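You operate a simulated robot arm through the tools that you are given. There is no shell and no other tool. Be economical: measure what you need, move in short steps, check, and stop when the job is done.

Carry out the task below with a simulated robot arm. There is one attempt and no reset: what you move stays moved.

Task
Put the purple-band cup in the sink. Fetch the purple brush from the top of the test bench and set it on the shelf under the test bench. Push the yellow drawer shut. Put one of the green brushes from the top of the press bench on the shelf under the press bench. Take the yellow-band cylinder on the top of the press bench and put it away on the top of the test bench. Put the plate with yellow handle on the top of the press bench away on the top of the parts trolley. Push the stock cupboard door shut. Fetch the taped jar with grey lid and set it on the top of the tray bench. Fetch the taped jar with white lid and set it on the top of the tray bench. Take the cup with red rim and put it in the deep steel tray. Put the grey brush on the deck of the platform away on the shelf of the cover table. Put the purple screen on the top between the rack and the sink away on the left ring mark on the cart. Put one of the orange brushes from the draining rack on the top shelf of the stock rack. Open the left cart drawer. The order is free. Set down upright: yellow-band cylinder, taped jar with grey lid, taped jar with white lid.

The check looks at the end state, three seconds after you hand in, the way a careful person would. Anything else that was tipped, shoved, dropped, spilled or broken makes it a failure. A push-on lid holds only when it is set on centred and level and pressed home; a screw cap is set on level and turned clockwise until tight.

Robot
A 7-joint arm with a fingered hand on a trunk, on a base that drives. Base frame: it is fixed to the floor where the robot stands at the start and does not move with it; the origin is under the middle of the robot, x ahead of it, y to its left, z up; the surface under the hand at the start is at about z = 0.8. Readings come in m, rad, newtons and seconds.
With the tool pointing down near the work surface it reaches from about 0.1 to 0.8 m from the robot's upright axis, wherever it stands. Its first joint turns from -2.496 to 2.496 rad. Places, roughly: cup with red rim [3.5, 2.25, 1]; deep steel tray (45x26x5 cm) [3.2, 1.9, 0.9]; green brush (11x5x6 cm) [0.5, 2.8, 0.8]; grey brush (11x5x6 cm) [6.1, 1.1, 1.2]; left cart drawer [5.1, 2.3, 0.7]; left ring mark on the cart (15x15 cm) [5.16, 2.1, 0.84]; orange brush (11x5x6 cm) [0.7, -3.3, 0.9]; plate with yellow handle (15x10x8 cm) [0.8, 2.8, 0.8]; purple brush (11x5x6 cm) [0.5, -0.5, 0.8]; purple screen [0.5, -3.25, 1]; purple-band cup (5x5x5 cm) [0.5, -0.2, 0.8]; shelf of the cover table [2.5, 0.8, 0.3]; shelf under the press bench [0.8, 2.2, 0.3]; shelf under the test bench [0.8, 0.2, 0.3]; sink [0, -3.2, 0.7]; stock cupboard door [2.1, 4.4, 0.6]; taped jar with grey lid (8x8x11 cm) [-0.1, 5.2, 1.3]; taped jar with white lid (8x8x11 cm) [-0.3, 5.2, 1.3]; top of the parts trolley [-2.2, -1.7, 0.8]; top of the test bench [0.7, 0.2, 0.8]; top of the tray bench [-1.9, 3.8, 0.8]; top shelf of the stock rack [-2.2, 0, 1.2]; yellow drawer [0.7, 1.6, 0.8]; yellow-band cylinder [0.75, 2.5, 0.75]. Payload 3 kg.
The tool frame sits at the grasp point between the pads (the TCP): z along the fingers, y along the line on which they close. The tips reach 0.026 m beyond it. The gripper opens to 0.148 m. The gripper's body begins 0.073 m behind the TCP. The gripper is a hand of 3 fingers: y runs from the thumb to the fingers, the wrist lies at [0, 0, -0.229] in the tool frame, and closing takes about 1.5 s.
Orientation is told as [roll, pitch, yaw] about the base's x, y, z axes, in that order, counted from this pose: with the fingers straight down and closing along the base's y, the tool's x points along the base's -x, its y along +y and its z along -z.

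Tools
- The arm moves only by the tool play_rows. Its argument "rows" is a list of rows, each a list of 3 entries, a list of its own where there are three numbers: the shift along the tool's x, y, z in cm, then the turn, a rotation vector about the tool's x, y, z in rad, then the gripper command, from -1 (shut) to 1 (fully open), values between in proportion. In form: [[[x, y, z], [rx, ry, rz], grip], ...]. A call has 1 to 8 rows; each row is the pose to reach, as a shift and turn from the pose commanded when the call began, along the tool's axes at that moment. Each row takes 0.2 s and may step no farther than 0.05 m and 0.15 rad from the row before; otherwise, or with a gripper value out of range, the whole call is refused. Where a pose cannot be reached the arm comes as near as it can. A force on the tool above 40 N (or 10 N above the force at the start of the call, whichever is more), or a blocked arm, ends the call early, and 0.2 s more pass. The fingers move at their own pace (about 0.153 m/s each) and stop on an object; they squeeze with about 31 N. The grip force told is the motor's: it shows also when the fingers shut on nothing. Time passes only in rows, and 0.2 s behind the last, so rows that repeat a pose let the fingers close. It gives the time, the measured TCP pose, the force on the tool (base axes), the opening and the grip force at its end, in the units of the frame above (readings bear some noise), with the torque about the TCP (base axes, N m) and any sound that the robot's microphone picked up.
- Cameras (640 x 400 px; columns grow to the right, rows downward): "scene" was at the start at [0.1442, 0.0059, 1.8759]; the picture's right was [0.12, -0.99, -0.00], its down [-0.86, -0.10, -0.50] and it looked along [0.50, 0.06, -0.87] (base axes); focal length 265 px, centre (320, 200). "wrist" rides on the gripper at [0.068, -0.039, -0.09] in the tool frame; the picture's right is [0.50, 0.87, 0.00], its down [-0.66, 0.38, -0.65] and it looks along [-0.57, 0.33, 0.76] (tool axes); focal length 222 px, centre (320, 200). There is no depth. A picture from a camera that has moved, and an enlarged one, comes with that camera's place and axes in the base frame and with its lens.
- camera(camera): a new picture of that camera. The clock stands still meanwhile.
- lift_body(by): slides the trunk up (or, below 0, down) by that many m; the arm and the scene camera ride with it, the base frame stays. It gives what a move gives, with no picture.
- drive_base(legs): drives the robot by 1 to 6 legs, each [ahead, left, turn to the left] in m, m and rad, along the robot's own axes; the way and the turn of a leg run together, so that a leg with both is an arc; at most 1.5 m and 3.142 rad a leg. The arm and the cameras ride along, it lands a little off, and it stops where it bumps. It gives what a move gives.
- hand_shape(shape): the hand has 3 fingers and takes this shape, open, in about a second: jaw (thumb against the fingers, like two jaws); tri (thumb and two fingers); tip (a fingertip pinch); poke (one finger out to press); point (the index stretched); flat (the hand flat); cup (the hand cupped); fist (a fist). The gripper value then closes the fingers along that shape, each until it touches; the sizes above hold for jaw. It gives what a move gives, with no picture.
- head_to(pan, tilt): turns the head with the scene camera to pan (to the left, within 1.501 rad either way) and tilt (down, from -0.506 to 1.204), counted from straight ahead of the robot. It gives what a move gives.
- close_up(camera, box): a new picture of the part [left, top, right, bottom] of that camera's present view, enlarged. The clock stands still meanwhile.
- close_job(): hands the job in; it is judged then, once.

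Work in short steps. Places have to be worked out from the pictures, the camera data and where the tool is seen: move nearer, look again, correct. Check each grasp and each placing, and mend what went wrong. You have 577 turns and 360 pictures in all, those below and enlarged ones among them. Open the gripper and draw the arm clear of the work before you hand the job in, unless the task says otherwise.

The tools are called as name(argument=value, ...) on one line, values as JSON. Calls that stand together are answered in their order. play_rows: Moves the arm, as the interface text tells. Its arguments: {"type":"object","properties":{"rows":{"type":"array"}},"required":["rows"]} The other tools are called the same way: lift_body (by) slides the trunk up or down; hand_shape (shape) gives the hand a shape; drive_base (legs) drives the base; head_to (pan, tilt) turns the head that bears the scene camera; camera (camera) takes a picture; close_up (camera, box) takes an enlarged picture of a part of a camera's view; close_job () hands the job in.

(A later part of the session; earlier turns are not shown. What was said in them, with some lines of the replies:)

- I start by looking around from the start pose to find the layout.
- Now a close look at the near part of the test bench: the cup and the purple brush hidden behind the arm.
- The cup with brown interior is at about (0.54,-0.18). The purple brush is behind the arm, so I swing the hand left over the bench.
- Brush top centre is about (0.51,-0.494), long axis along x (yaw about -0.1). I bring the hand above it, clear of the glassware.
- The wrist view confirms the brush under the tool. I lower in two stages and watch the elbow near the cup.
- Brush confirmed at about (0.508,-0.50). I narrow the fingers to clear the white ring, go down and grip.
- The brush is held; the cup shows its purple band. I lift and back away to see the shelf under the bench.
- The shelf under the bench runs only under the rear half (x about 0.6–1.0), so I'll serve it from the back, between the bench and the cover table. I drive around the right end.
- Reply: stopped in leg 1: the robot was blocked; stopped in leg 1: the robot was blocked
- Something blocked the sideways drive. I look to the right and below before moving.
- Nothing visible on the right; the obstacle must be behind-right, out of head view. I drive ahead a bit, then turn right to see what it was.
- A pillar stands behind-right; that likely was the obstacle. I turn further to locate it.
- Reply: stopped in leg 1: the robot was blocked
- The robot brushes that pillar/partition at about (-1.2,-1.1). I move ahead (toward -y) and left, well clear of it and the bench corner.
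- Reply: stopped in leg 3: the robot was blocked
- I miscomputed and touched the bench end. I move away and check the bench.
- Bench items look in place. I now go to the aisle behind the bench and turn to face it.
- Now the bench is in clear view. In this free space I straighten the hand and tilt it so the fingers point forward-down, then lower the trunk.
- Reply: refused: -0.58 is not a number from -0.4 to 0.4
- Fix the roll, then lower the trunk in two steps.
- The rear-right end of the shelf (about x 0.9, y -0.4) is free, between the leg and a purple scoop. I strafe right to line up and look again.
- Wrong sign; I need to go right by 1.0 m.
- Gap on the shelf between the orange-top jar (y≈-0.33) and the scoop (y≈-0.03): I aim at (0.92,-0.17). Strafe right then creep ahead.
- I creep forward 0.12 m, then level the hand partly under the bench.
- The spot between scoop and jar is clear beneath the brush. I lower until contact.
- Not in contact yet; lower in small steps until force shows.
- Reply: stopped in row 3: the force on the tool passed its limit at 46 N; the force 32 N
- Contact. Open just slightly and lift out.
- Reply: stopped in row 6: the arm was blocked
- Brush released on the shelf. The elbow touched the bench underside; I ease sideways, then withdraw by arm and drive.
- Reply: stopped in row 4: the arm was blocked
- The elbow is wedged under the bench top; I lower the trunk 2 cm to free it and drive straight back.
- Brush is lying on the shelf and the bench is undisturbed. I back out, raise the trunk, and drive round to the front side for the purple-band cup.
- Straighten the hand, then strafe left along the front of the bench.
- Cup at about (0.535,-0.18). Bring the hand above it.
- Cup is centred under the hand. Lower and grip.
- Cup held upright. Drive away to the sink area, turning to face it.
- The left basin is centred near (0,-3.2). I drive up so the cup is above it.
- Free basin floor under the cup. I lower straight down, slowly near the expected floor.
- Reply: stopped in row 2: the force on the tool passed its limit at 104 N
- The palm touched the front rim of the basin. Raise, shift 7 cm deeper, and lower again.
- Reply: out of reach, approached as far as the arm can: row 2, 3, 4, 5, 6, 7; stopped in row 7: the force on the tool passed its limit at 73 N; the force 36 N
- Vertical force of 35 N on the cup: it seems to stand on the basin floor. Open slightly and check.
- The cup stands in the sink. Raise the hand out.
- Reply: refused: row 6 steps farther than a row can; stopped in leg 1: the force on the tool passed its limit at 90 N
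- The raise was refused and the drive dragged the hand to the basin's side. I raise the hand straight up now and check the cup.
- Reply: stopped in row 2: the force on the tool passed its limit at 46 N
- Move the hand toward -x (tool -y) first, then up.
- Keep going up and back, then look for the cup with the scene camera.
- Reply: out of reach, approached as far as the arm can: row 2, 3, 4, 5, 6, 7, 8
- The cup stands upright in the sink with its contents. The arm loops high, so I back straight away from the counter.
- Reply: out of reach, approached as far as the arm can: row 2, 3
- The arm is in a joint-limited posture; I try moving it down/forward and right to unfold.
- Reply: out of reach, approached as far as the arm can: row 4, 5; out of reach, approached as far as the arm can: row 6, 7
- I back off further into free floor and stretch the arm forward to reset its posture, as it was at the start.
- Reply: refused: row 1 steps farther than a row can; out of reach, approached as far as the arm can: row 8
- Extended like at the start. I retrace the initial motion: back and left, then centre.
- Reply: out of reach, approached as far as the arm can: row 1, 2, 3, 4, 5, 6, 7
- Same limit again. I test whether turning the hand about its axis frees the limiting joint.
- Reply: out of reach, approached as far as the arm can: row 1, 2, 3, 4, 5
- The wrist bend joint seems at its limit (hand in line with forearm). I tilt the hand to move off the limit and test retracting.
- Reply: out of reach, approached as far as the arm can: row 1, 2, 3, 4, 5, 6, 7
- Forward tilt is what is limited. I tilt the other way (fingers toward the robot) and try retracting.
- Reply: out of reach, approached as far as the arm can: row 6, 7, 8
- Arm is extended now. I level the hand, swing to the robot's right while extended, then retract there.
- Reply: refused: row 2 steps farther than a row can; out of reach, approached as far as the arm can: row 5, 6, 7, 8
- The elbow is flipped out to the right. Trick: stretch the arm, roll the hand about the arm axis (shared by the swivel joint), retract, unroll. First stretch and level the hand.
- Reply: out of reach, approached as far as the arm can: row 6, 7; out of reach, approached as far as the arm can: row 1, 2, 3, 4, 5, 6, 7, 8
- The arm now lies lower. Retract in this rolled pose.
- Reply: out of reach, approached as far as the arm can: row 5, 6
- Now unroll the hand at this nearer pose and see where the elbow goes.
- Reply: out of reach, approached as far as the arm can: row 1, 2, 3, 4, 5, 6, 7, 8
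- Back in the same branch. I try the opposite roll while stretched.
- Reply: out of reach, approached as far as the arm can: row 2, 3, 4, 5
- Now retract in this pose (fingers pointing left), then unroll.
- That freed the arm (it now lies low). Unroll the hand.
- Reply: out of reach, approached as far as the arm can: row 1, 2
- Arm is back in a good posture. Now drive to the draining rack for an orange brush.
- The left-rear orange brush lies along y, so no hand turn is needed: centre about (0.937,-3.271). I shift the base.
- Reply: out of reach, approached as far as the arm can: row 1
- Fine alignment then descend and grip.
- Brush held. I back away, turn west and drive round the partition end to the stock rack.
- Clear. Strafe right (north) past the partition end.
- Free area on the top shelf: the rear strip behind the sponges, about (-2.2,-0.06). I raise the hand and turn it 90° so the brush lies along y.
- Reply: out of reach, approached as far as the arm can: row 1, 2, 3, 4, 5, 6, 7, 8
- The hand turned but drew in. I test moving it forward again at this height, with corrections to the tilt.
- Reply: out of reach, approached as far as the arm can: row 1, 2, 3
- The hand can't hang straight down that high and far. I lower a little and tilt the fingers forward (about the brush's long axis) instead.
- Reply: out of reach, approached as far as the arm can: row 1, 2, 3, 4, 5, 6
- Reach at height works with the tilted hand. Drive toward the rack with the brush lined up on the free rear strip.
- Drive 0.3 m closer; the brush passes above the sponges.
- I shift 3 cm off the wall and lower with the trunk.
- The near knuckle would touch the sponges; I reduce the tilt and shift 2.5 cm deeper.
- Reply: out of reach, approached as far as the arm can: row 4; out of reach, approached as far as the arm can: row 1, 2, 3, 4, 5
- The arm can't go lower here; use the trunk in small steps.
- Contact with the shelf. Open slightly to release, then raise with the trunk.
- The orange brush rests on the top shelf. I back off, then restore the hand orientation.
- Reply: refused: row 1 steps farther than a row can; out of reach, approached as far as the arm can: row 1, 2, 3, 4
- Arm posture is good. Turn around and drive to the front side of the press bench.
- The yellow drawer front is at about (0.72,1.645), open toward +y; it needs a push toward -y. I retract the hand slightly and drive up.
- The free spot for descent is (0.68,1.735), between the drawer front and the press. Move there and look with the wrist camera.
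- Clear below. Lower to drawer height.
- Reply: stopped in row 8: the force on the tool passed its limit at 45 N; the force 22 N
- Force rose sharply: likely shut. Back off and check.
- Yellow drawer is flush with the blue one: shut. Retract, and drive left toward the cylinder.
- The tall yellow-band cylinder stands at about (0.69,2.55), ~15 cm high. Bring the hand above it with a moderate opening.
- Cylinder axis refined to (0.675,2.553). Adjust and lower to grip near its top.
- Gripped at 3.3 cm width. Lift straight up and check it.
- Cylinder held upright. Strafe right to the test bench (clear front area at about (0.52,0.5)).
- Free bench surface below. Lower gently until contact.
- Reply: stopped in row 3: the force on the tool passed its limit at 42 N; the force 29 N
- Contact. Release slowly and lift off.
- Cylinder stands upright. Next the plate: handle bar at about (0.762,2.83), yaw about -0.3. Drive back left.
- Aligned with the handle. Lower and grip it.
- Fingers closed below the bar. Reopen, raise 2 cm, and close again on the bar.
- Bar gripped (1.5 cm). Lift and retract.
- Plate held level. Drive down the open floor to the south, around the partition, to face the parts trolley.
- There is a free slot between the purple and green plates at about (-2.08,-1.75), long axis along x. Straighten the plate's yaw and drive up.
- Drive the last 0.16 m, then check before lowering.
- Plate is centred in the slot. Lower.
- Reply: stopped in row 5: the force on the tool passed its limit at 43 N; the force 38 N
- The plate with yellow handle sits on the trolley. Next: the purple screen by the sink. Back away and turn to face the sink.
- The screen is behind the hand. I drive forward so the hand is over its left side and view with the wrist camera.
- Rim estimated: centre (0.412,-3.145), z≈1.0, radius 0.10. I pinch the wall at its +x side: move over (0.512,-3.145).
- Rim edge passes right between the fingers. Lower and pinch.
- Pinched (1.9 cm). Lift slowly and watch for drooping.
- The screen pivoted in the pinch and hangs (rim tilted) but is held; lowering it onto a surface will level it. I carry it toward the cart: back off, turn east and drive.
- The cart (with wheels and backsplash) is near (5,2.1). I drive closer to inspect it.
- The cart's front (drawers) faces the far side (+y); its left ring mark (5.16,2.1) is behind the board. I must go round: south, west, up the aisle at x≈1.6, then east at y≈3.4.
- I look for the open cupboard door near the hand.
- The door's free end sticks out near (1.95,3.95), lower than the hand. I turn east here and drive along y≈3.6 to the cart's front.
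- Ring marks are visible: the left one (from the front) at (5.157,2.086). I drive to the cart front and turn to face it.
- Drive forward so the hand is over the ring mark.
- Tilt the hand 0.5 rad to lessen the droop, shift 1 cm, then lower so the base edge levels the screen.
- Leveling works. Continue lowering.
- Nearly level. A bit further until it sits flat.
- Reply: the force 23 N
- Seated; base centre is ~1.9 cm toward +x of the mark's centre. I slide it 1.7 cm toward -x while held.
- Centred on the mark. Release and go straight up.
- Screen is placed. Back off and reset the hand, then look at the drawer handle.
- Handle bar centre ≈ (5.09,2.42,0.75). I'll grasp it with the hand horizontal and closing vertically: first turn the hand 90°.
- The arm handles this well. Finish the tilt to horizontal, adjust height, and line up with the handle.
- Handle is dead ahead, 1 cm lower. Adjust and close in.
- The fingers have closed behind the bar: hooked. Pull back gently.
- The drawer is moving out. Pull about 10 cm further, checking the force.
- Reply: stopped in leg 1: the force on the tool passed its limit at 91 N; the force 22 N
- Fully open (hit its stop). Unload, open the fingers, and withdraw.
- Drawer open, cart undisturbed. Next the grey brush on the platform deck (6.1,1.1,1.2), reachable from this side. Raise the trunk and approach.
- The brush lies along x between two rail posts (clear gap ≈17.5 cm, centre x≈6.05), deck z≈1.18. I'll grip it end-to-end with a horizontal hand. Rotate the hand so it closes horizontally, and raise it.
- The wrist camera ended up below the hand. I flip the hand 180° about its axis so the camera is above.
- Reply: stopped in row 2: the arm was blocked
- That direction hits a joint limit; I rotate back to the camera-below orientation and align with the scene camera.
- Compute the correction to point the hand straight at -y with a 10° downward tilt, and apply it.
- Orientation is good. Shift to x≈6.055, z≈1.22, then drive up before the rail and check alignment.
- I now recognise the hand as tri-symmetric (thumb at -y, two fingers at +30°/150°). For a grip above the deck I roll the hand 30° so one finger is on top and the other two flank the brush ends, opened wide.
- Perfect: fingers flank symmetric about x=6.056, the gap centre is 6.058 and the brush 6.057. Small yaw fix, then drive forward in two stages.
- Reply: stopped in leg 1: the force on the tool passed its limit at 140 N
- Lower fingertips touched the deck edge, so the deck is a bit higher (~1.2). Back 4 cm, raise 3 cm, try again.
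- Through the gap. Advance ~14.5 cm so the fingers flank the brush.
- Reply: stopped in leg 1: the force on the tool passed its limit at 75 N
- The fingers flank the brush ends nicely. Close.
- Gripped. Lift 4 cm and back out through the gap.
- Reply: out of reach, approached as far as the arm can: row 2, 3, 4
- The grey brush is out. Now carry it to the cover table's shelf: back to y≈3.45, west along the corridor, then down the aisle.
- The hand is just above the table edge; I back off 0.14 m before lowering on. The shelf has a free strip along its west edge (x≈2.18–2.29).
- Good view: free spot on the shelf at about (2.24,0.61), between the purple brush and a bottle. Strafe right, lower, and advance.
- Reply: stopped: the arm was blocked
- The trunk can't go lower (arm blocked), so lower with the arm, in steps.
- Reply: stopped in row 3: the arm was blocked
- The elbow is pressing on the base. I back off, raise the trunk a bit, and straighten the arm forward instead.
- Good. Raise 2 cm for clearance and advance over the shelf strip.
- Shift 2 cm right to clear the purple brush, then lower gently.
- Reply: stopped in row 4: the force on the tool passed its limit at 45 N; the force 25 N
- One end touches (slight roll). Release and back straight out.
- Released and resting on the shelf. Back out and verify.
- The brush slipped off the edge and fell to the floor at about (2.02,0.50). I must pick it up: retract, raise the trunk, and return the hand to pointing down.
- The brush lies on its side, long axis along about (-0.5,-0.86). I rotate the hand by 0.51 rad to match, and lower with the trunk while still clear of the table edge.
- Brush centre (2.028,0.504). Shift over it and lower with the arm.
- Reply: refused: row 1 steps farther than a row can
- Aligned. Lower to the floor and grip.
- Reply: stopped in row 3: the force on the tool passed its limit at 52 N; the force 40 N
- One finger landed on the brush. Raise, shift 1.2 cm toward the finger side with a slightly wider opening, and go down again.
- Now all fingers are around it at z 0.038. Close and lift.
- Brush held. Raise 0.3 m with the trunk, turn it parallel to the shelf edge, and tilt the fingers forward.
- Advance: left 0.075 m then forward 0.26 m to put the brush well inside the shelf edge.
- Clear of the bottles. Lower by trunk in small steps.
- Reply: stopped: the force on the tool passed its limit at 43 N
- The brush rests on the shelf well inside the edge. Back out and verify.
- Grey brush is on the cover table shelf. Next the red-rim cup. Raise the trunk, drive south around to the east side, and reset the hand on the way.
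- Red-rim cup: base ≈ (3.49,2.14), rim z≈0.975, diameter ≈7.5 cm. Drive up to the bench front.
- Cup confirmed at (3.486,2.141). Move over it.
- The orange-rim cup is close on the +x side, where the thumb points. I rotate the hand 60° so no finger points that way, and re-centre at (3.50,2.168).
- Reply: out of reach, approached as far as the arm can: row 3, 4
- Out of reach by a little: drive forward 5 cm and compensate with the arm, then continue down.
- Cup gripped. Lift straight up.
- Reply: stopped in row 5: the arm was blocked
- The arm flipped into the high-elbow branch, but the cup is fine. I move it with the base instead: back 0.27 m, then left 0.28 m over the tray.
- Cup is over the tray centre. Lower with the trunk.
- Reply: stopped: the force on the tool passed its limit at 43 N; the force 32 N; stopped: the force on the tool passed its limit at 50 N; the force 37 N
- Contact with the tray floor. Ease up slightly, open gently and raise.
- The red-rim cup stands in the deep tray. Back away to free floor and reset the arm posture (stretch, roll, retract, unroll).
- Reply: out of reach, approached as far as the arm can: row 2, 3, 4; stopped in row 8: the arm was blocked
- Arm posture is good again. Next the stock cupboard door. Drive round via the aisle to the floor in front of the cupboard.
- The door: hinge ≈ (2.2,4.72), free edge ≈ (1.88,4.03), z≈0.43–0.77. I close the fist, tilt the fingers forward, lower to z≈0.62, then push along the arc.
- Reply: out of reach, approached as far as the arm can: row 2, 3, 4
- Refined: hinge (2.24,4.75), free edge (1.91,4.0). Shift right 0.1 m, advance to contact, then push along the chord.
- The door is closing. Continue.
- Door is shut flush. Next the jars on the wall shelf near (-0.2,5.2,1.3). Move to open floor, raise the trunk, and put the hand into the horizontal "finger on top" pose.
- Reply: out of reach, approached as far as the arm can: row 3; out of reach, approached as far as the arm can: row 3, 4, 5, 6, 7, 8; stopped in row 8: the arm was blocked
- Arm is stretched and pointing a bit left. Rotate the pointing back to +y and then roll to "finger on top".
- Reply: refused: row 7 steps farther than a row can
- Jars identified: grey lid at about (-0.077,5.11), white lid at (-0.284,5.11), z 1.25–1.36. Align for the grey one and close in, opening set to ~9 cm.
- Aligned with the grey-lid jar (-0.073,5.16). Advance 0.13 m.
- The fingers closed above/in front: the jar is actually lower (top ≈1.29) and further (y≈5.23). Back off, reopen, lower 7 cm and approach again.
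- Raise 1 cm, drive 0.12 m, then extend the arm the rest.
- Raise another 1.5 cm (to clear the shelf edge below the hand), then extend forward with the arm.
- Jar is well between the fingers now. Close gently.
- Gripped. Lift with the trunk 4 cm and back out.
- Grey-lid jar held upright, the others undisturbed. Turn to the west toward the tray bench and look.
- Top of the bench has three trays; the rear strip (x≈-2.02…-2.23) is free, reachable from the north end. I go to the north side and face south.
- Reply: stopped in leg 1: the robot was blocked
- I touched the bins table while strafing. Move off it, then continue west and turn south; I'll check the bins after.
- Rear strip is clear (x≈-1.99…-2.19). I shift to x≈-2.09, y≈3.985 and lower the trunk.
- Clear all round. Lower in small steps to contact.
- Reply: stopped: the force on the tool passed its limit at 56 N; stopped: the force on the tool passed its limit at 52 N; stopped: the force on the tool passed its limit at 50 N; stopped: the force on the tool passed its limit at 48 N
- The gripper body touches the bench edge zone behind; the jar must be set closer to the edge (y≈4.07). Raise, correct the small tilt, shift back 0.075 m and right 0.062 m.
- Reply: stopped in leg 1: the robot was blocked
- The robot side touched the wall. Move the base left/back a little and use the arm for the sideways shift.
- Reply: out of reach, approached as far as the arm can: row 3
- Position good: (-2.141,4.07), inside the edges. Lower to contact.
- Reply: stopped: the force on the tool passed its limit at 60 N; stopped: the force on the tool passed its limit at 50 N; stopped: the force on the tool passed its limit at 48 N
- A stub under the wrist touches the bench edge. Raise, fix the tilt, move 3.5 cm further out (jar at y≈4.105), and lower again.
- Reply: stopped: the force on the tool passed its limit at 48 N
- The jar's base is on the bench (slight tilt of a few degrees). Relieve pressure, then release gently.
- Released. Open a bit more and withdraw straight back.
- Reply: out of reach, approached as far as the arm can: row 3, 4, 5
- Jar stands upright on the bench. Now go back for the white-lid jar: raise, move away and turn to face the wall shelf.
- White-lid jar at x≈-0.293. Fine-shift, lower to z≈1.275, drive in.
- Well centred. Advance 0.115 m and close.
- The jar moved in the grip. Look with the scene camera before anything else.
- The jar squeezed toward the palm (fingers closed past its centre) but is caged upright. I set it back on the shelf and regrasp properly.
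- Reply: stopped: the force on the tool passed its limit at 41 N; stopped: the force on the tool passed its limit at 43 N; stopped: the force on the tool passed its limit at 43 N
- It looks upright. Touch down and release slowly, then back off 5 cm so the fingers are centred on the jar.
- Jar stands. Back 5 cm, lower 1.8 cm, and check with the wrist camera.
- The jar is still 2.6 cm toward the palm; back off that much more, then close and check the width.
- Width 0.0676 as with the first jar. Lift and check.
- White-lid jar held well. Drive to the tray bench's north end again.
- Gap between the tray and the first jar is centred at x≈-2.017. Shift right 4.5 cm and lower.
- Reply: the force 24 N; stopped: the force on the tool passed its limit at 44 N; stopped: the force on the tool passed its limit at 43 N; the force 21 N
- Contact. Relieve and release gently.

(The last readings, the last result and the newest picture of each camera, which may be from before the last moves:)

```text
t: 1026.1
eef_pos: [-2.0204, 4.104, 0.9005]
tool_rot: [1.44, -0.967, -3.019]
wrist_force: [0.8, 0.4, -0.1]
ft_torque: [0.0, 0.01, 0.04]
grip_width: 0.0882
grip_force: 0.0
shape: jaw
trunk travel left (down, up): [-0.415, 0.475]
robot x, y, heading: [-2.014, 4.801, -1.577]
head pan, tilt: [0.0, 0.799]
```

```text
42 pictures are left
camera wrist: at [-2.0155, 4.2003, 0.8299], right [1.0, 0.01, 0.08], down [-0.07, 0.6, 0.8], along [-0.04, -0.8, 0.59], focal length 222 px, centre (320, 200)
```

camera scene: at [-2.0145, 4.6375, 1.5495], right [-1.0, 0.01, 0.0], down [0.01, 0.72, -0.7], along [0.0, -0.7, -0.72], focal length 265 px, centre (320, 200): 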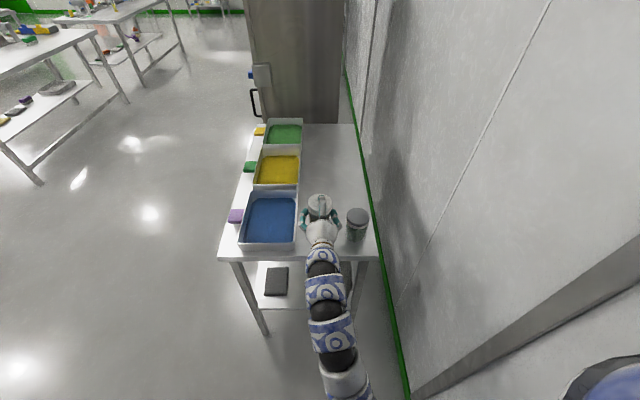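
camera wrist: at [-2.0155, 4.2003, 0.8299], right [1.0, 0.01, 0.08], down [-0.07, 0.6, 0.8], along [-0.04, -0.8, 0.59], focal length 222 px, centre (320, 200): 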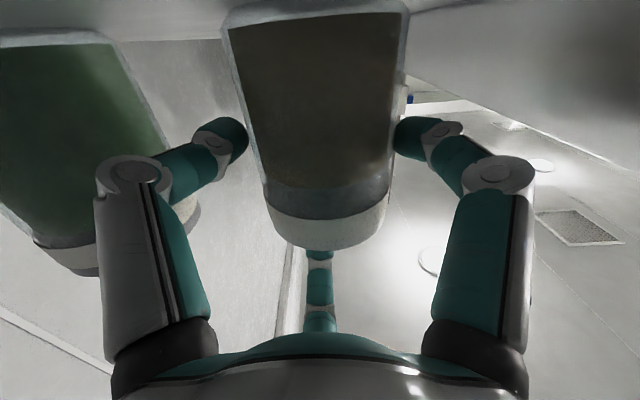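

Both fingers clear of the jar. Back straight out.

lift_body(by=0.006)

drive_base(legs=[[-0.22, 0, 0]])

close_up(camera="scene", box=[210, 80, 450, 280])

```text
t: 1026.6
eef_pos: [-2.02, 4.1046, 0.9075]
tool_rot: [1.441, -0.968, -3.018]
wrist_force: [0.4, 0.8, 0.0]
ft_torque: [0.02, -0.02, 0.02]
grip_width: 0.0884
grip_force: 0.1
shape: jaw
trunk travel left (down, up): [-0.421, 0.469]
robot x, y, heading: [-2.0107, 4.8027, -1.579]
head pan, tilt: [0.0, 0.799]
```

```text
t: 1028.3
eef_pos: [-2.018, 4.3227, 0.906]
tool_rot: [1.441, -0.966, -3.02]
wrist_force: [-0.4, 0.1, -0.5]
ft_torque: [0.02, 0.03, 0.0]
grip_width: 0.0881
grip_force: 0.1
shape: jaw
trunk travel left (down, up): [-0.421, 0.469]
robot x, y, heading: [-2.0136, 5.0194, -1.579]
head pan, tilt: [0.0, 0.799]
```

```text
2.00 times, centred on (330, 180) of scene
camera zoom: at [-2.013, 4.8554, 1.49], right [-1.0, 0.01, 0.0], down [0.0, 0.72, -0.7], along [0.0, -0.7, -0.72], focal length 531 px, centre (300, 240)
```

zoom: 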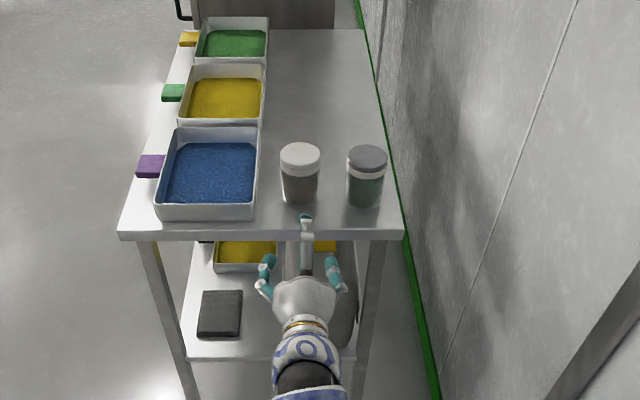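

Both jars stand upright on the tray bench. Last: the green brush. Raise, drive to the front of the press bench, and restore the hand to pointing down on the way.

lift_body(by=0.4)

drive_base(legs=[[0, 1.0, 0], [1.2, 0, 0], [1.0, 0, 0], [0, 0, 1.579]])

play_rows(rows=[[[0, 0, 0], [0, 0, 0.148], 0.2], [[0, 0, 0], [0, 0, 0.296], 0.2], [[0, 0, 0], [0, 0, 0.444], 0.2], [[0, 0, 0], [0, 0, 0.592], 0.2], [[0, 0, 0], [0, 0, 0.74], 0.2], [[0, 0, 0], [0, 0, 0.888], 0.2], [[0, 0, 0], [0, 0, 1.036], 0.2]])

play_rows(rows=[[[0, -2, 0], [0.145, 0, 0], 0.2], [[0, -4, 0], [0.29, 0, 0], 0.2], [[0, -6, 0], [0.435, 0, 0], 0.2], [[0, -8, 0], [0.58, 0, 0], 0.2], [[0, -10, 0], [0.725, 0, 0], 0.2], [[0, -12, 0], [0.87, 0, 0], 0.2], [[0, -14, 0], [1.015, 0, 0], 0.2], [[0, -16, 0], [1.16, 0, 0], 0.2]])

camera(camera="scene")

```text
t: 1032.1
eef_pos: [-2.0161, 4.3221, 1.3057]
tool_rot: [1.443, -0.967, -3.017]
wrist_force: [-0.6, -0.6, 0.5]
ft_torque: [-0.01, -0.01, 0.01]
grip_width: 0.0878
grip_force: 0.0
shape: jaw
trunk travel left (down, up): [-0.821, 0.069]
robot x, y, heading: [-2.0107, 5.0183, -1.576]
head pan, tilt: [0.0, 0.799]
```

```text
t: 1051.6
eef_pos: [-0.3589, 2.7712, 1.3051]
tool_rot: [1.441, -0.967, -1.48]
wrist_force: [-0.6, -0.7, 0.3]
ft_torque: [0.01, -0.03, -0.01]
grip_width: 0.0884
grip_force: 0.0
shape: jaw
trunk travel left (down, up): [-0.821, 0.069]
robot x, y, heading: [-1.0556, 2.8079, -0.046]
head pan, tilt: [0.0, 0.799]
```

```text
t: 1053.2
eef_pos: [-0.3606, 2.771, 1.3054]
tool_rot: [1.498, 0.067, -1.592]
wrist_force: [-0.7, 0.5, -0.1]
ft_torque: [-0.03, 0.03, 0.01]
grip_width: 0.0878
grip_force: 0.0
shape: jaw
trunk travel left (down, up): [-0.821, 0.069]
robot x, y, heading: [-1.0558, 2.7974, -0.043]
head pan, tilt: [0.0, 0.799]
```

```text
t: 1055.0
eef_pos: [-0.3733, 2.7815, 1.1454]
tool_rot: [0.333, 0.067, -1.593]
wrist_force: [-0.7, 0.2, 0.7]
ft_torque: [0.03, 0.0, 0.04]
grip_width: 0.0888
grip_force: 0.1
shape: jaw
out of reach, approached as far as the arm can: row 1, 2, 3, 4
trunk travel left (down, up): [-0.821, 0.069]
robot x, y, heading: [-1.0516, 2.8038, -0.038]
head pan, tilt: [0.0, 0.799]
```

```text
40 pictures are left
camera scene: at [-0.8963, 2.794, 1.89], right [-0.04, -1.0, 0.0], down [-0.72, 0.03, -0.7], along [0.7, -0.03, -0.72], focal length 265 px, centre (320, 200)
```

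scene: 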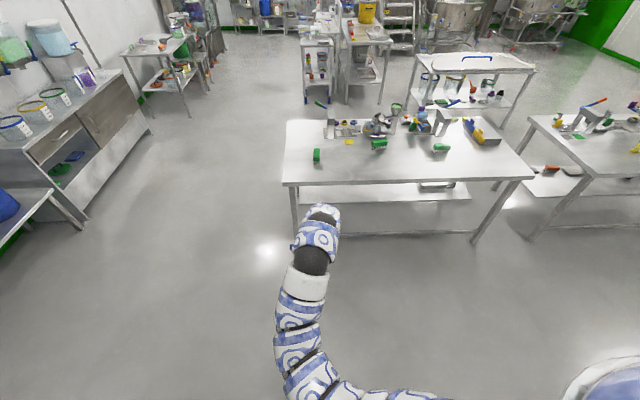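

Finish straightening the hand (vertical, neutral yaw).

play_rows(rows=[[[0, 0, 0], [0.14, 0, 0], 0.2], [[0, 0, 0], [0.28, 0, 0], 0.2], [[0, 0, 0], [0.333, -0.066, 0], 0.2]])

play_rows(rows=[[[0, 0, 0], [0, 0, -0.145], 0.2], [[0, 0, 0], [0, 0, -0.29], 0.2], [[0, 0, 0], [0, 0, -0.435], 0.2], [[0, 0, 0], [0, 0, -0.58], 0.2], [[0, 0, 0], [0, 0, -0.725], 0.2], [[0, 0, 0], [0, 0, -0.87], 0.2], [[0, 0, 0], [0, 0, -1.015], 0.2], [[0, 0, 0], [0, 0, -1.16], 0.2]])

play_rows(rows=[[[0, 0, 1], [0, 0, -0.145], 0.3], [[0, 0, 2], [0, 0, -0.29], 0.3], [[0, 0, 3], [0, 0, -0.39], 0.3]])

drive_base(legs=[[0.9, 0, 0.04]])

camera(camera="wrist")

```text
t: 1055.8
eef_pos: [-0.3776, 2.7783, 1.1206]
tool_rot: [0.021, -0.003, -1.602]
wrist_force: [-0.4, 1.0, -0.2]
ft_torque: [-0.03, -0.03, -0.01]
grip_width: 0.0888
grip_force: 0.0
shape: jaw
out of reach, approached as far as the arm can: row 2, 3
trunk travel left (down, up): [-0.821, 0.069]
robot x, y, heading: [-1.0565, 2.8044, -0.035]
head pan, tilt: [0.0, 0.799]
```

```text
t: 1057.6
eef_pos: [-0.3781, 2.7606, 1.113]
tool_rot: [0.002, -0.004, -0.443]
wrist_force: [0.1, 0.5, 0.0]
ft_torque: [0.03, 0.01, -0.01]
grip_width: 0.0889
grip_force: 0.0
shape: jaw
out of reach, approached as far as the arm can: row 1, 2, 3, 4, 5, 6, 7, 8
trunk travel left (down, up): [-0.821, 0.069]
robot x, y, heading: [-1.0558, 2.8017, -0.04]
head pan, tilt: [0.0, 0.799]
```

```text
t: 1058.4
eef_pos: [-0.3758, 2.7608, 1.0824]
tool_rot: [0.004, -0.003, -0.052]
wrist_force: [-0.4, -0.7, 0.7]
ft_torque: [0.01, 0.03, 0.02]
grip_width: 0.0956
grip_force: 0.1
shape: jaw
trunk travel left (down, up): [-0.821, 0.069]
robot x, y, heading: [-1.0549, 2.8028, -0.038]
head pan, tilt: [0.0, 0.799]
```

```text
t: 1063.1
eef_pos: [0.5229, 2.7625, 1.0826]
tool_rot: [0.001, -0.003, -0.022]
wrist_force: [0.1, -0.4, 0.6]
ft_torque: [0.01, -0.05, -0.01]
grip_width: 0.0957
grip_force: 0.1
shape: jaw
trunk travel left (down, up): [-0.821, 0.069]
robot x, y, heading: [-0.1591, 2.7829, -0.005]
head pan, tilt: [0.0, 0.799]
```

```text
39 pictures are left
camera wrist: at [0.4537, 2.7253, 1.1732], right [-0.48, 0.88, 0.0], down [0.66, 0.36, 0.66], along [0.58, 0.32, -0.75], focal length 222 px, centre (320, 200)
```

wrist: 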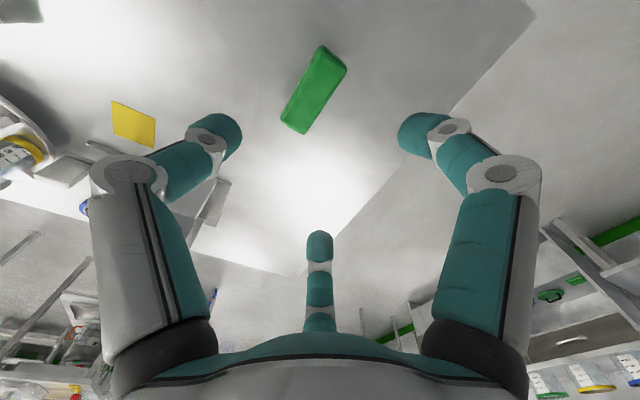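

Brush directly below: (0.53,2.761). Lower and grip.

play_rows(rows=[[[-0.7, 0, 4], [0, 0, 0.04], 0.3], [[-0.7, 0, 8], [0, 0, 0.04], 0.3], [[-0.7, 0, 12], [0, 0, 0.04], 0.3], [[-0.7, 0, 16], [0, 0, 0.04], 0.3], [[-0.7, 0, 20], [0, 0, 0.04], 0.3], [[-0.7, 0, 24.2], [0, 0, 0.04], 0.3]])

play_rows(rows=[[[0, 0, 0], [0, 0, 0], -1], [[0, 0, 0], [0, 0, 0], -1], [[0, 0, 0], [0, 0, 0], -1], [[0, 0, 0], [0, 0, 0], -1], [[0, 0, 0], [0, 0, 0], -1], [[0, 0, -4], [0, 0, 0], -1], [[0, 0, -8], [0, 0, 0], -1], [[0, 0, -12], [0, 0, 0], -1]])

camera(camera="wrist")

```text
t: 1064.5
eef_pos: [0.5303, 2.762, 0.8399]
tool_rot: [0.002, -0.002, -0.061]
wrist_force: [0.9, 0.0, -0.2]
ft_torque: [-0.01, 0.02, 0.04]
grip_width: 0.0958
grip_force: 0.0
shape: jaw
trunk travel left (down, up): [-0.821, 0.069]
robot x, y, heading: [-0.1576, 2.7861, -0.013]
head pan, tilt: [0.0, 0.799]
```

```text
t: 1066.3
eef_pos: [0.5278, 2.7644, 0.9611]
tool_rot: [-0.001, -0.005, -0.06]
wrist_force: [0.4, -0.3, -0.7]
ft_torque: [0.03, 0.02, -0.02]
grip_width: 0.039
grip_force: 31.3
shape: jaw
trunk travel left (down, up): [-0.821, 0.069]
robot x, y, heading: [-0.1552, 2.7806, -0.003]
head pan, tilt: [0.0, 0.799]
```

```text
38 pictures are left
camera wrist: at [0.4577, 2.729, 1.0514], right [-0.45, 0.89, 0.0], down [0.68, 0.34, 0.66], along [0.59, 0.29, -0.76], focal length 222 px, centre (320, 200)
```

wrist: 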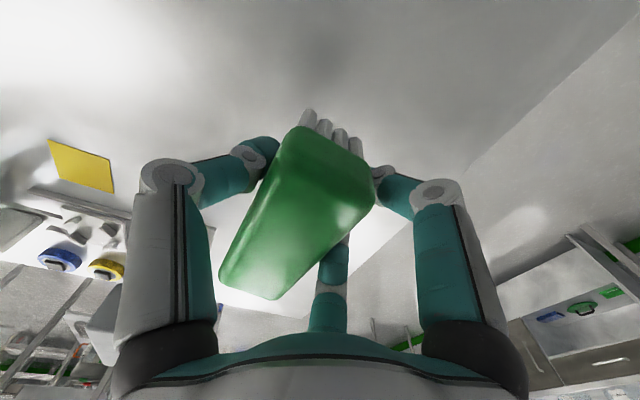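

Green brush held. Drive around the north end of the bench into the aisle behind it and turn to face west.

play_rows(rows=[[[2, 0, -4], [0, 0, 0], -1], [[5, 0, -7], [0, 0, 0], -1], [[9, 0, -8], [0, 0, 0], -1], [[13, 0, -8], [0, 0, 0], -1], [[16, 0, -8], [0, 0, 0], -1]])

drive_base(legs=[[0, 0.7, 0], [1.2, 0, 0], [0.64, 0, 0], [0, 0, 1.571], [0, 0, 1.571]])

head_to(pan=0.5, tilt=0.8)

camera(camera="scene")

```text
t: 1067.5
eef_pos: [0.3697, 2.7728, 1.0397]
tool_rot: [0.0, -0.005, -0.062]
wrist_force: [-0.4, 0.1, 0.0]
ft_torque: [-0.04, 0.0, -0.06]
grip_width: 0.0387
grip_force: 31.2
shape: jaw
trunk travel left (down, up): [-0.821, 0.069]
robot x, y, heading: [-0.1571, 2.7814, -0.009]
head pan, tilt: [0.0, 0.799]
```

```text
t: 1087.9
eef_pos: [1.1538, 3.4606, 1.0409]
tool_rot: [0.001, -0.004, 3.091]
wrist_force: [0.2, 0.6, -1.6]
ft_torque: [0.0, -0.02, -0.03]
grip_width: 0.0385
grip_force: 31.2
shape: jaw
trunk travel left (down, up): [-0.821, 0.069]
robot x, y, heading: [1.6756, 3.4563, -3.137]
head pan, tilt: [0.0, 0.799]
```

```text
t: 1088.8
eef_pos: [1.1533, 3.4598, 1.0407]
tool_rot: [0.002, -0.004, 3.092]
wrist_force: [0.3, -0.2, -0.8]
ft_torque: [-0.02, -0.04, -0.04]
grip_width: 0.0386
grip_force: 31.4
shape: jaw
trunk travel left (down, up): [-0.821, 0.069]
robot x, y, heading: [1.6787, 3.4575, -3.138]
head pan, tilt: [0.499, 0.799]
```

```text
37 pictures are left
camera scene: at [1.5264, 3.417, 1.89], right [-0.48, 0.88, 0.0], down [0.63, 0.35, -0.7], along [-0.61, -0.34, -0.72], focal length 265 px, centre (320, 200)
```

scene: 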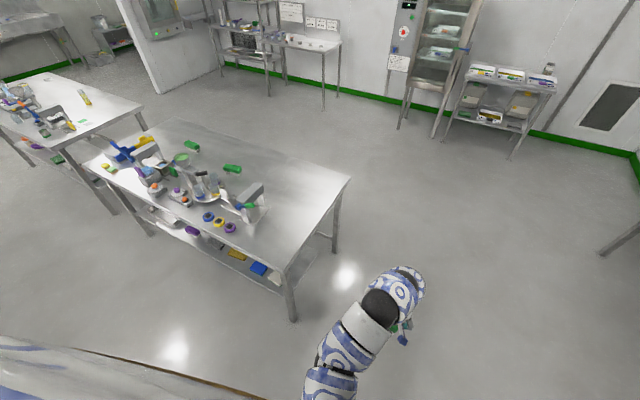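

close_up(camera="scene", box=[140, 180, 320, 320])

```text
2.86 times, centred on (230, 250) of scene
camera zoom: at [1.5264, 3.417, 1.89], right [-0.48, 0.88, 0.0], down [0.63, 0.35, -0.7], along [-0.61, -0.34, -0.72], focal length 758 px, centre (577, 57)
```

zoom: 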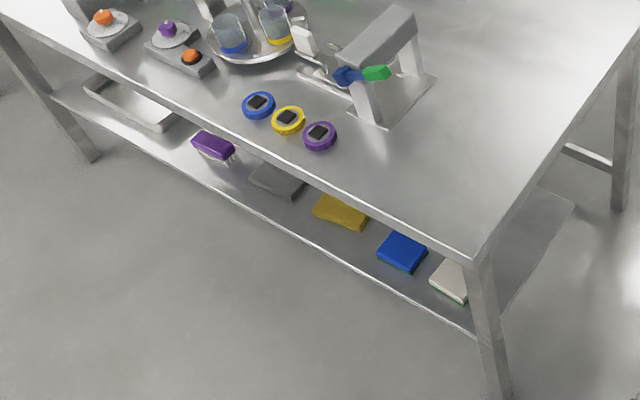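

The shelf's north end (x≈0.63–0.88, y≲2.89) is free and open from the north. Turn south, position north of the bench, and reorient the hand (turn 90°, tilt forward).

drive_base(legs=[[0, 0, 1.571], [-0.28, 0, 0], [0, -0.93, 0]])

play_rows(rows=[[[0, 0, 0], [0, 0, 0.145], -1], [[0, 0, 0], [0, 0, 0.29], -1], [[0, 0, 0], [0, 0, 0.435], -1], [[0, 0, 0], [0, 0, 0.58], -1], [[0, 0, 0], [0, 0, 0.725], -1], [[0, 0, 0], [0, 0, 0.87], -1], [[0, 0, 0], [0, 0, 1.015], -1], [[0, 0, 0], [0, 0, 1.16], -1]])

play_rows(rows=[[[0, 0, 0], [0, 0, 0.145], -1], [[0, 0, 0], [0, 0, 0.29], -1], [[0, 0, 0], [0, 0, 0.37], -1]])

lift_body(by=-0.3)

play_rows(rows=[[[0, 0, 0], [-0.145, 0, 0], -1], [[0, 0, 0], [-0.29, 0, 0], -1], [[0, 0, 0], [-0.435, 0, 0], -1], [[0, 0, 0], [-0.58, 0, 0], -1], [[0, 0, 0], [-0.65, 0, 0], -1]])

```text
t: 1099.0
eef_pos: [0.751, 3.2114, 1.0409]
tool_rot: [0.002, -0.003, -1.627]
wrist_force: [-0.2, -0.1, -0.7]
ft_torque: [0.02, -0.01, 0.04]
grip_width: 0.0379
grip_force: 31.6
shape: jaw
trunk travel left (down, up): [-0.821, 0.069]
robot x, y, heading: [0.7582, 3.7374, -1.572]
head pan, tilt: [0.499, 0.799]
```

```text
t: 1100.8
eef_pos: [0.7501, 3.2098, 1.0409]
tool_rot: [0.002, 0.002, -2.787]
wrist_force: [-0.4, -0.3, -1.5]
ft_torque: [0.0, 0.0, 0.04]
grip_width: 0.0382
grip_force: 31.1
shape: jaw
trunk travel left (down, up): [-0.821, 0.069]
robot x, y, heading: [0.7518, 3.7344, -1.571]
head pan, tilt: [0.499, 0.799]
```

```text
t: 1101.6
eef_pos: [0.7505, 3.2101, 1.0399]
tool_rot: [0.004, 0.0, 3.126]
wrist_force: [0.0, 0.1, -1.3]
ft_torque: [0.0, -0.04, -0.02]
grip_width: 0.0383
grip_force: 31.7
shape: jaw
trunk travel left (down, up): [-0.821, 0.069]
robot x, y, heading: [0.7572, 3.7365, -1.569]
head pan, tilt: [0.499, 0.799]
```

```text
t: 1104.6
eef_pos: [0.7508, 3.211, 0.7407]
tool_rot: [0.004, 0.002, 3.126]
wrist_force: [0.6, -0.4, -0.3]
ft_torque: [0.02, -0.01, 0.03]
grip_width: 0.0382
grip_force: 31.0
shape: jaw
trunk travel left (down, up): [-0.521, 0.369]
robot x, y, heading: [0.7561, 3.7364, -1.57]
head pan, tilt: [0.499, 0.799]
```

```text
t: 1105.8
eef_pos: [0.7851, 3.2003, 0.7631]
tool_rot: [0.654, 0.001, 3.126]
wrist_force: [-0.1, 0.2, -0.4]
ft_torque: [0.03, 0.01, 0.01]
grip_width: 0.0377
grip_force: 31.0
shape: jaw
out of reach, approached as far as the arm can: row 4, 5
trunk travel left (down, up): [-0.521, 0.369]
robot x, y, heading: [0.7546, 3.7346, -1.574]
head pan, tilt: [0.499, 0.799]
```

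lift_body(by=-0.3)

head_to(pan=0.0, tilt=0.8)

camera(camera="scene")

camera(camera="wrist")

```text
t: 1108.8
eef_pos: [0.7853, 3.1999, 0.4635]
tool_rot: [0.652, 0.0, 3.125]
wrist_force: [0.1, 0.3, -1.2]
ft_torque: [0.01, -0.05, 0.0]
grip_width: 0.0376
grip_force: 31.4
shape: jaw
trunk travel left (down, up): [-0.221, 0.669]
robot x, y, heading: [0.759, 3.7341, -1.57]
head pan, tilt: [0.499, 0.799]
```

```text
t: 1109.8
eef_pos: [0.7845, 3.2013, 0.4646]
tool_rot: [0.654, 0.0, 3.126]
wrist_force: [-0.5, 0.0, -0.5]
ft_torque: [0.01, -0.01, 0.0]
grip_width: 0.0377
grip_force: 30.8
shape: jaw
trunk travel left (down, up): [-0.221, 0.669]
robot x, y, heading: [0.7556, 3.7354, -1.571]
head pan, tilt: [0.0, 0.799]
```

```text
35 pictures are left
camera scene: at [0.7535, 3.574, 1.29], right [-1.0, 0.0, 0.0], down [0.0, 0.72, -0.7], along [0.0, -0.7, -0.72], focal length 265 px, centre (320, 200)
```

scene: 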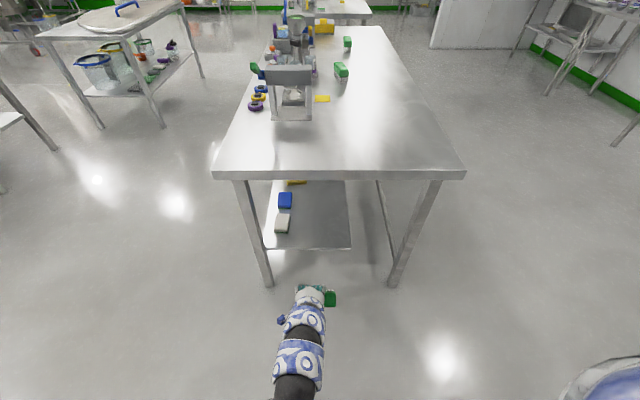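

```text
34 pictures are left
camera wrist: at [0.8535, 3.2851, 0.5127], right [0.49, -0.69, 0.53], down [-0.65, 0.11, 0.75], along [-0.58, -0.71, -0.4], focal length 222 px, centre (320, 200)
```

wrist: 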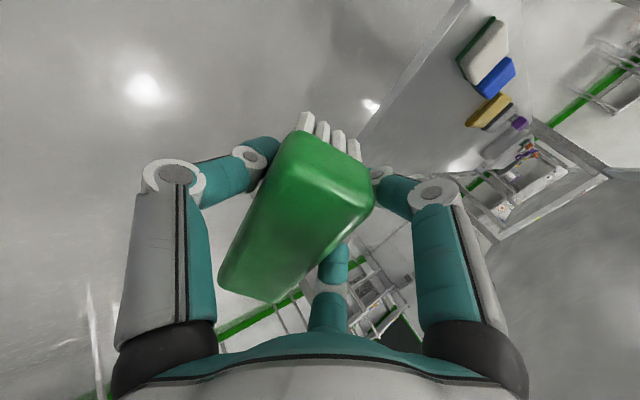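

Free area x 0.62–0.88 confirmed. Shift 3.5 cm right and drive 0.40 m in.

drive_base(legs=[[0, -0.033, 0], [0.395, 0, 0]])

camera(camera="wrist")

camera(camera="scene")

```text
t: 1112.7
eef_pos: [0.7482, 2.8069, 0.4634]
tool_rot: [0.655, 0.0, 3.121]
wrist_force: [0.5, 0.3, -0.8]
ft_torque: [-0.04, 0.0, -0.02]
grip_width: 0.0377
grip_force: 31.0
shape: jaw
trunk travel left (down, up): [-0.221, 0.669]
robot x, y, heading: [0.7203, 3.3415, -1.58]
head pan, tilt: [0.0, 0.799]
```

```text
33 pictures are left
camera wrist: at [0.8173, 2.89, 0.5127], right [0.49, -0.7, 0.53], down [-0.65, 0.11, 0.75], along [-0.58, -0.71, -0.4], focal length 222 px, centre (320, 200)
```

wrist: 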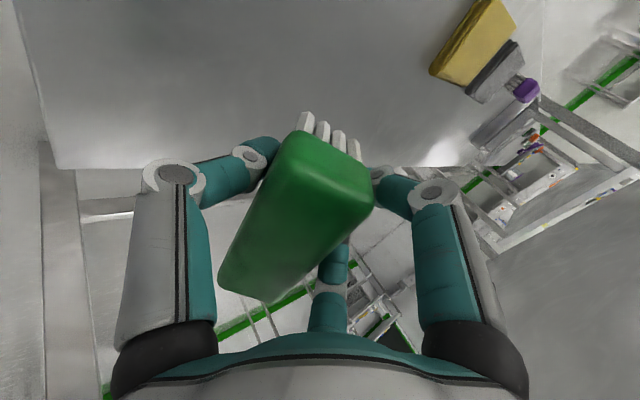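

```text
32 pictures are left
camera scene: at [0.7184, 3.1794, 1.29], right [-1.0, 0.01, 0.0], down [0.0, 0.72, -0.7], along [0.0, -0.7, -0.72], focal length 265 px, centre (320, 200)
```

scene: 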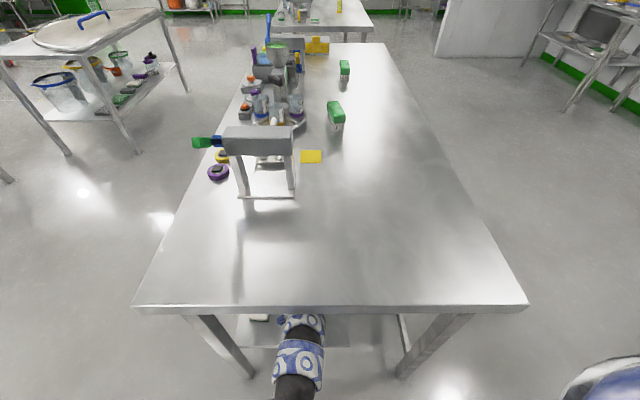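

Lower onto the shelf in steps.

drive_base(legs=[[0.025, 0, 0]])

lift_body(by=-0.08)

lift_body(by=-0.02)

lift_body(by=-0.02)

```text
t: 1113.5
eef_pos: [0.7477, 2.78, 0.4646]
tool_rot: [0.653, 0.0, 3.123]
wrist_force: [-0.2, -0.1, -0.8]
ft_torque: [0.02, -0.01, -0.04]
grip_width: 0.0374
grip_force: 31.4
shape: jaw
trunk travel left (down, up): [-0.221, 0.669]
robot x, y, heading: [0.7209, 3.3177, -1.574]
head pan, tilt: [0.0, 0.799]
```

```text
t: 1114.7
eef_pos: [0.748, 2.7804, 0.384]
tool_rot: [0.654, -0.001, 3.123]
wrist_force: [0.2, 0.3, -0.4]
ft_torque: [-0.01, -0.01, 0.04]
grip_width: 0.0377
grip_force: 31.3
shape: jaw
trunk travel left (down, up): [-0.141, 0.749]
robot x, y, heading: [0.7215, 3.317, -1.577]
head pan, tilt: [0.0, 0.799]
```

```text
t: 1115.3
eef_pos: [0.7482, 2.7809, 0.3633]
tool_rot: [0.653, -0.001, 3.122]
wrist_force: [0.4, -0.4, -0.8]
ft_torque: [0.01, -0.03, 0.02]
grip_width: 0.0378
grip_force: 30.9
shape: jaw
trunk travel left (down, up): [-0.121, 0.769]
robot x, y, heading: [0.7256, 3.3169, -1.581]
head pan, tilt: [0.0, 0.799]
```

```text
t: 1116.0
eef_pos: [0.7476, 2.7811, 0.3445]
tool_rot: [0.651, 0.0, 3.124]
wrist_force: [-0.4, 0.0, -1.0]
ft_torque: [0.02, 0.07, 0.01]
grip_width: 0.0377
grip_force: 30.5
shape: jaw
trunk travel left (down, up): [-0.101, 0.789]
robot x, y, heading: [0.7244, 3.3149, -1.57]
head pan, tilt: [0.0, 0.799]
```

lift_body(by=-0.008)

lift_body(by=-0.008)

lift_body(by=-0.008)

camera(camera="wrist")

```text
t: 1116.6
eef_pos: [0.7487, 2.7802, 0.3382]
tool_rot: [0.66, -0.001, 3.123]
wrist_force: [-0.1, 9.3, 35.6]
ft_torque: [0.29, 0.02, 0.02]
grip_width: 0.0384
grip_force: 31.5
shape: jaw
trunk travel left (down, up): [-0.093, 0.797]
robot x, y, heading: [0.7179, 3.3188, -1.572]
head pan, tilt: [0.0, 0.799]
```

```text
t: 1117.0
eef_pos: [0.7479, 2.7799, 0.3353]
tool_rot: [0.662, 0.001, 3.123]
wrist_force: [0.6, 9.3, 33.8]
ft_torque: [0.31, 0.01, 0.03]
grip_width: 0.0395
grip_force: 30.8
shape: jaw
trunk travel left (down, up): [-0.09, 0.8]
robot x, y, heading: [0.72, 3.317, -1.579]
head pan, tilt: [0.0, 0.799]
stopped: the force on the tool passed its limit at 54 N (the readings are from after the stop); the commanded pose is now the measured one
```

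```text
t: 1117.3
eef_pos: [0.7493, 2.7783, 0.3349]
tool_rot: [0.664, 0.001, 3.12]
wrist_force: [0.4, 7.1, 34.1]
ft_torque: [0.26, 0.04, 0.0]
grip_width: 0.0396
grip_force: 31.1
shape: jaw
trunk travel left (down, up): [-0.088, 0.802]
robot x, y, heading: [0.7225, 3.317, -1.572]
head pan, tilt: [0.0, 0.799]
stopped: the force on the tool passed its limit at 52 N (the readings are from after the stop); the commanded pose is now the measured one
```

```text
31 pictures are left
camera wrist: at [0.8174, 2.8631, 0.383], right [0.48, -0.69, 0.54], down [-0.65, 0.12, 0.75], along [-0.58, -0.71, -0.39], focal length 222 px, centre (320, 200)
```

wrist: 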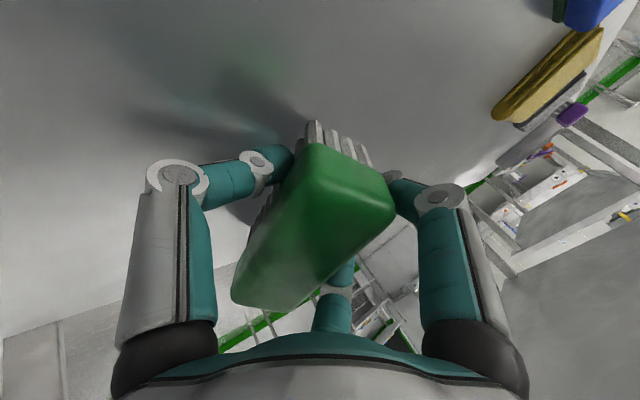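

Resting on the shelf. Release, raise with the trunk and back out.

play_rows(rows=[[[0, 0, 0], [0, 0, 0], -0.3], [[0, 0, 0], [0, 0, 0], 0], [[0, 0, 0], [0, 0, 0], 0.2], [[0, 0, 0], [0, 0, 0], 0.2]])

lift_body(by=0.1)

camera(camera="wrist")

```text
t: 1118.3
eef_pos: [0.7486, 2.7779, 0.3343]
tool_rot: [0.663, 0.002, 3.121]
wrist_force: [0.5, -6.2, 18.8]
ft_torque: [-0.01, 0.0, 0.01]
grip_width: 0.0718
grip_force: 0.1
shape: jaw
trunk travel left (down, up): [-0.088, 0.802]
robot x, y, heading: [0.7191, 3.3186, -1.576]
head pan, tilt: [0.0, 0.799]
```

```text
t: 1119.6
eef_pos: [0.7481, 2.7798, 0.4345]
tool_rot: [0.661, 0.001, 3.122]
wrist_force: [0.7, -0.1, -0.1]
ft_torque: [0.0, 0.0, -0.01]
grip_width: 0.0884
grip_force: 0.0
shape: jaw
trunk travel left (down, up): [-0.188, 0.702]
robot x, y, heading: [0.7228, 3.3156, -1.577]
head pan, tilt: [0.0, 0.799]
```

```text
30 pictures are left
camera wrist: at [0.8174, 2.8634, 0.4815], right [0.49, -0.69, 0.53], down [-0.65, 0.12, 0.75], along [-0.58, -0.71, -0.4], focal length 222 px, centre (320, 200)
```

wrist: 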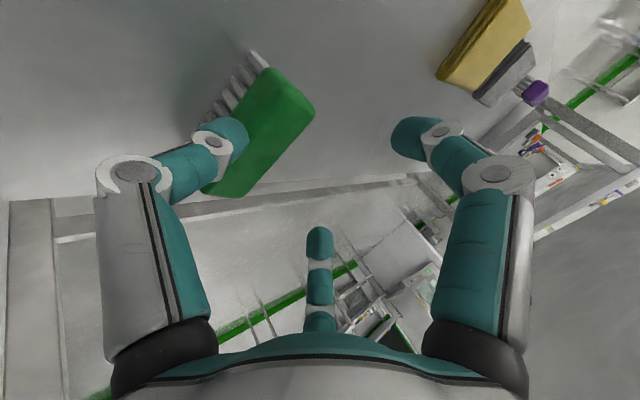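

The brush is on the shelf. Back out with extra clearance and verify.

lift_body(by=0.04)

drive_base(legs=[[-0.5, 0, 0]])

camera(camera="scene")

```text
t: 1120.5
eef_pos: [0.7485, 2.7779, 0.4735]
tool_rot: [0.661, 0.0, 3.121]
wrist_force: [0.5, 0.0, 0.6]
ft_torque: [0.04, -0.02, -0.02]
grip_width: 0.0884
grip_force: 0.0
shape: jaw
trunk travel left (down, up): [-0.228, 0.662]
robot x, y, heading: [0.7243, 3.3189, -1.575]
head pan, tilt: [0.0, 0.799]
```

```text
t: 1123.4
eef_pos: [0.7516, 3.2783, 0.4734]
tool_rot: [0.663, 0.001, 3.122]
wrist_force: [-0.3, -1.0, -0.1]
ft_torque: [-0.02, 0.02, -0.03]
grip_width: 0.0882
grip_force: 0.1
shape: jaw
trunk travel left (down, up): [-0.228, 0.662]
robot x, y, heading: [0.7249, 3.8152, -1.577]
head pan, tilt: [0.0, 0.799]
```

```text
29 pictures are left
camera scene: at [0.7208, 3.6538, 1.2968], right [-1.0, 0.0, 0.0], down [0.0, 0.72, -0.7], along [0.0, -0.7, -0.72], focal length 265 px, centre (320, 200)
```

scene: 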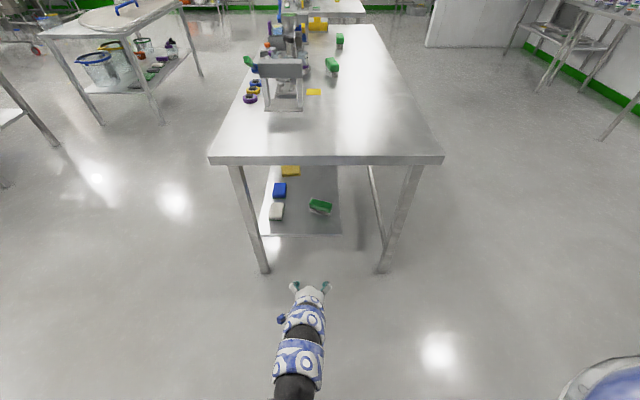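

All fourteen jobs have been placed and checked; the gripper is open and the arm is clear of the work, so I hand in.

close_job()

```text
The job is handed in.
```

All fourteen tasks are done and handed in, each checked by camera after placing.

- **Grey brush:** it fell to the floor on the first try and now lies on its side or back on the cover table shelf.
- **Purple-band cup:** my hand dragged it across the sink floor, but it still stands upright with its contents.
- **Contacts:** I bumped the end of the test bench, the partition wall and the bins table. Afterwards I looked over the bench top and the bins and saw nothing moved.
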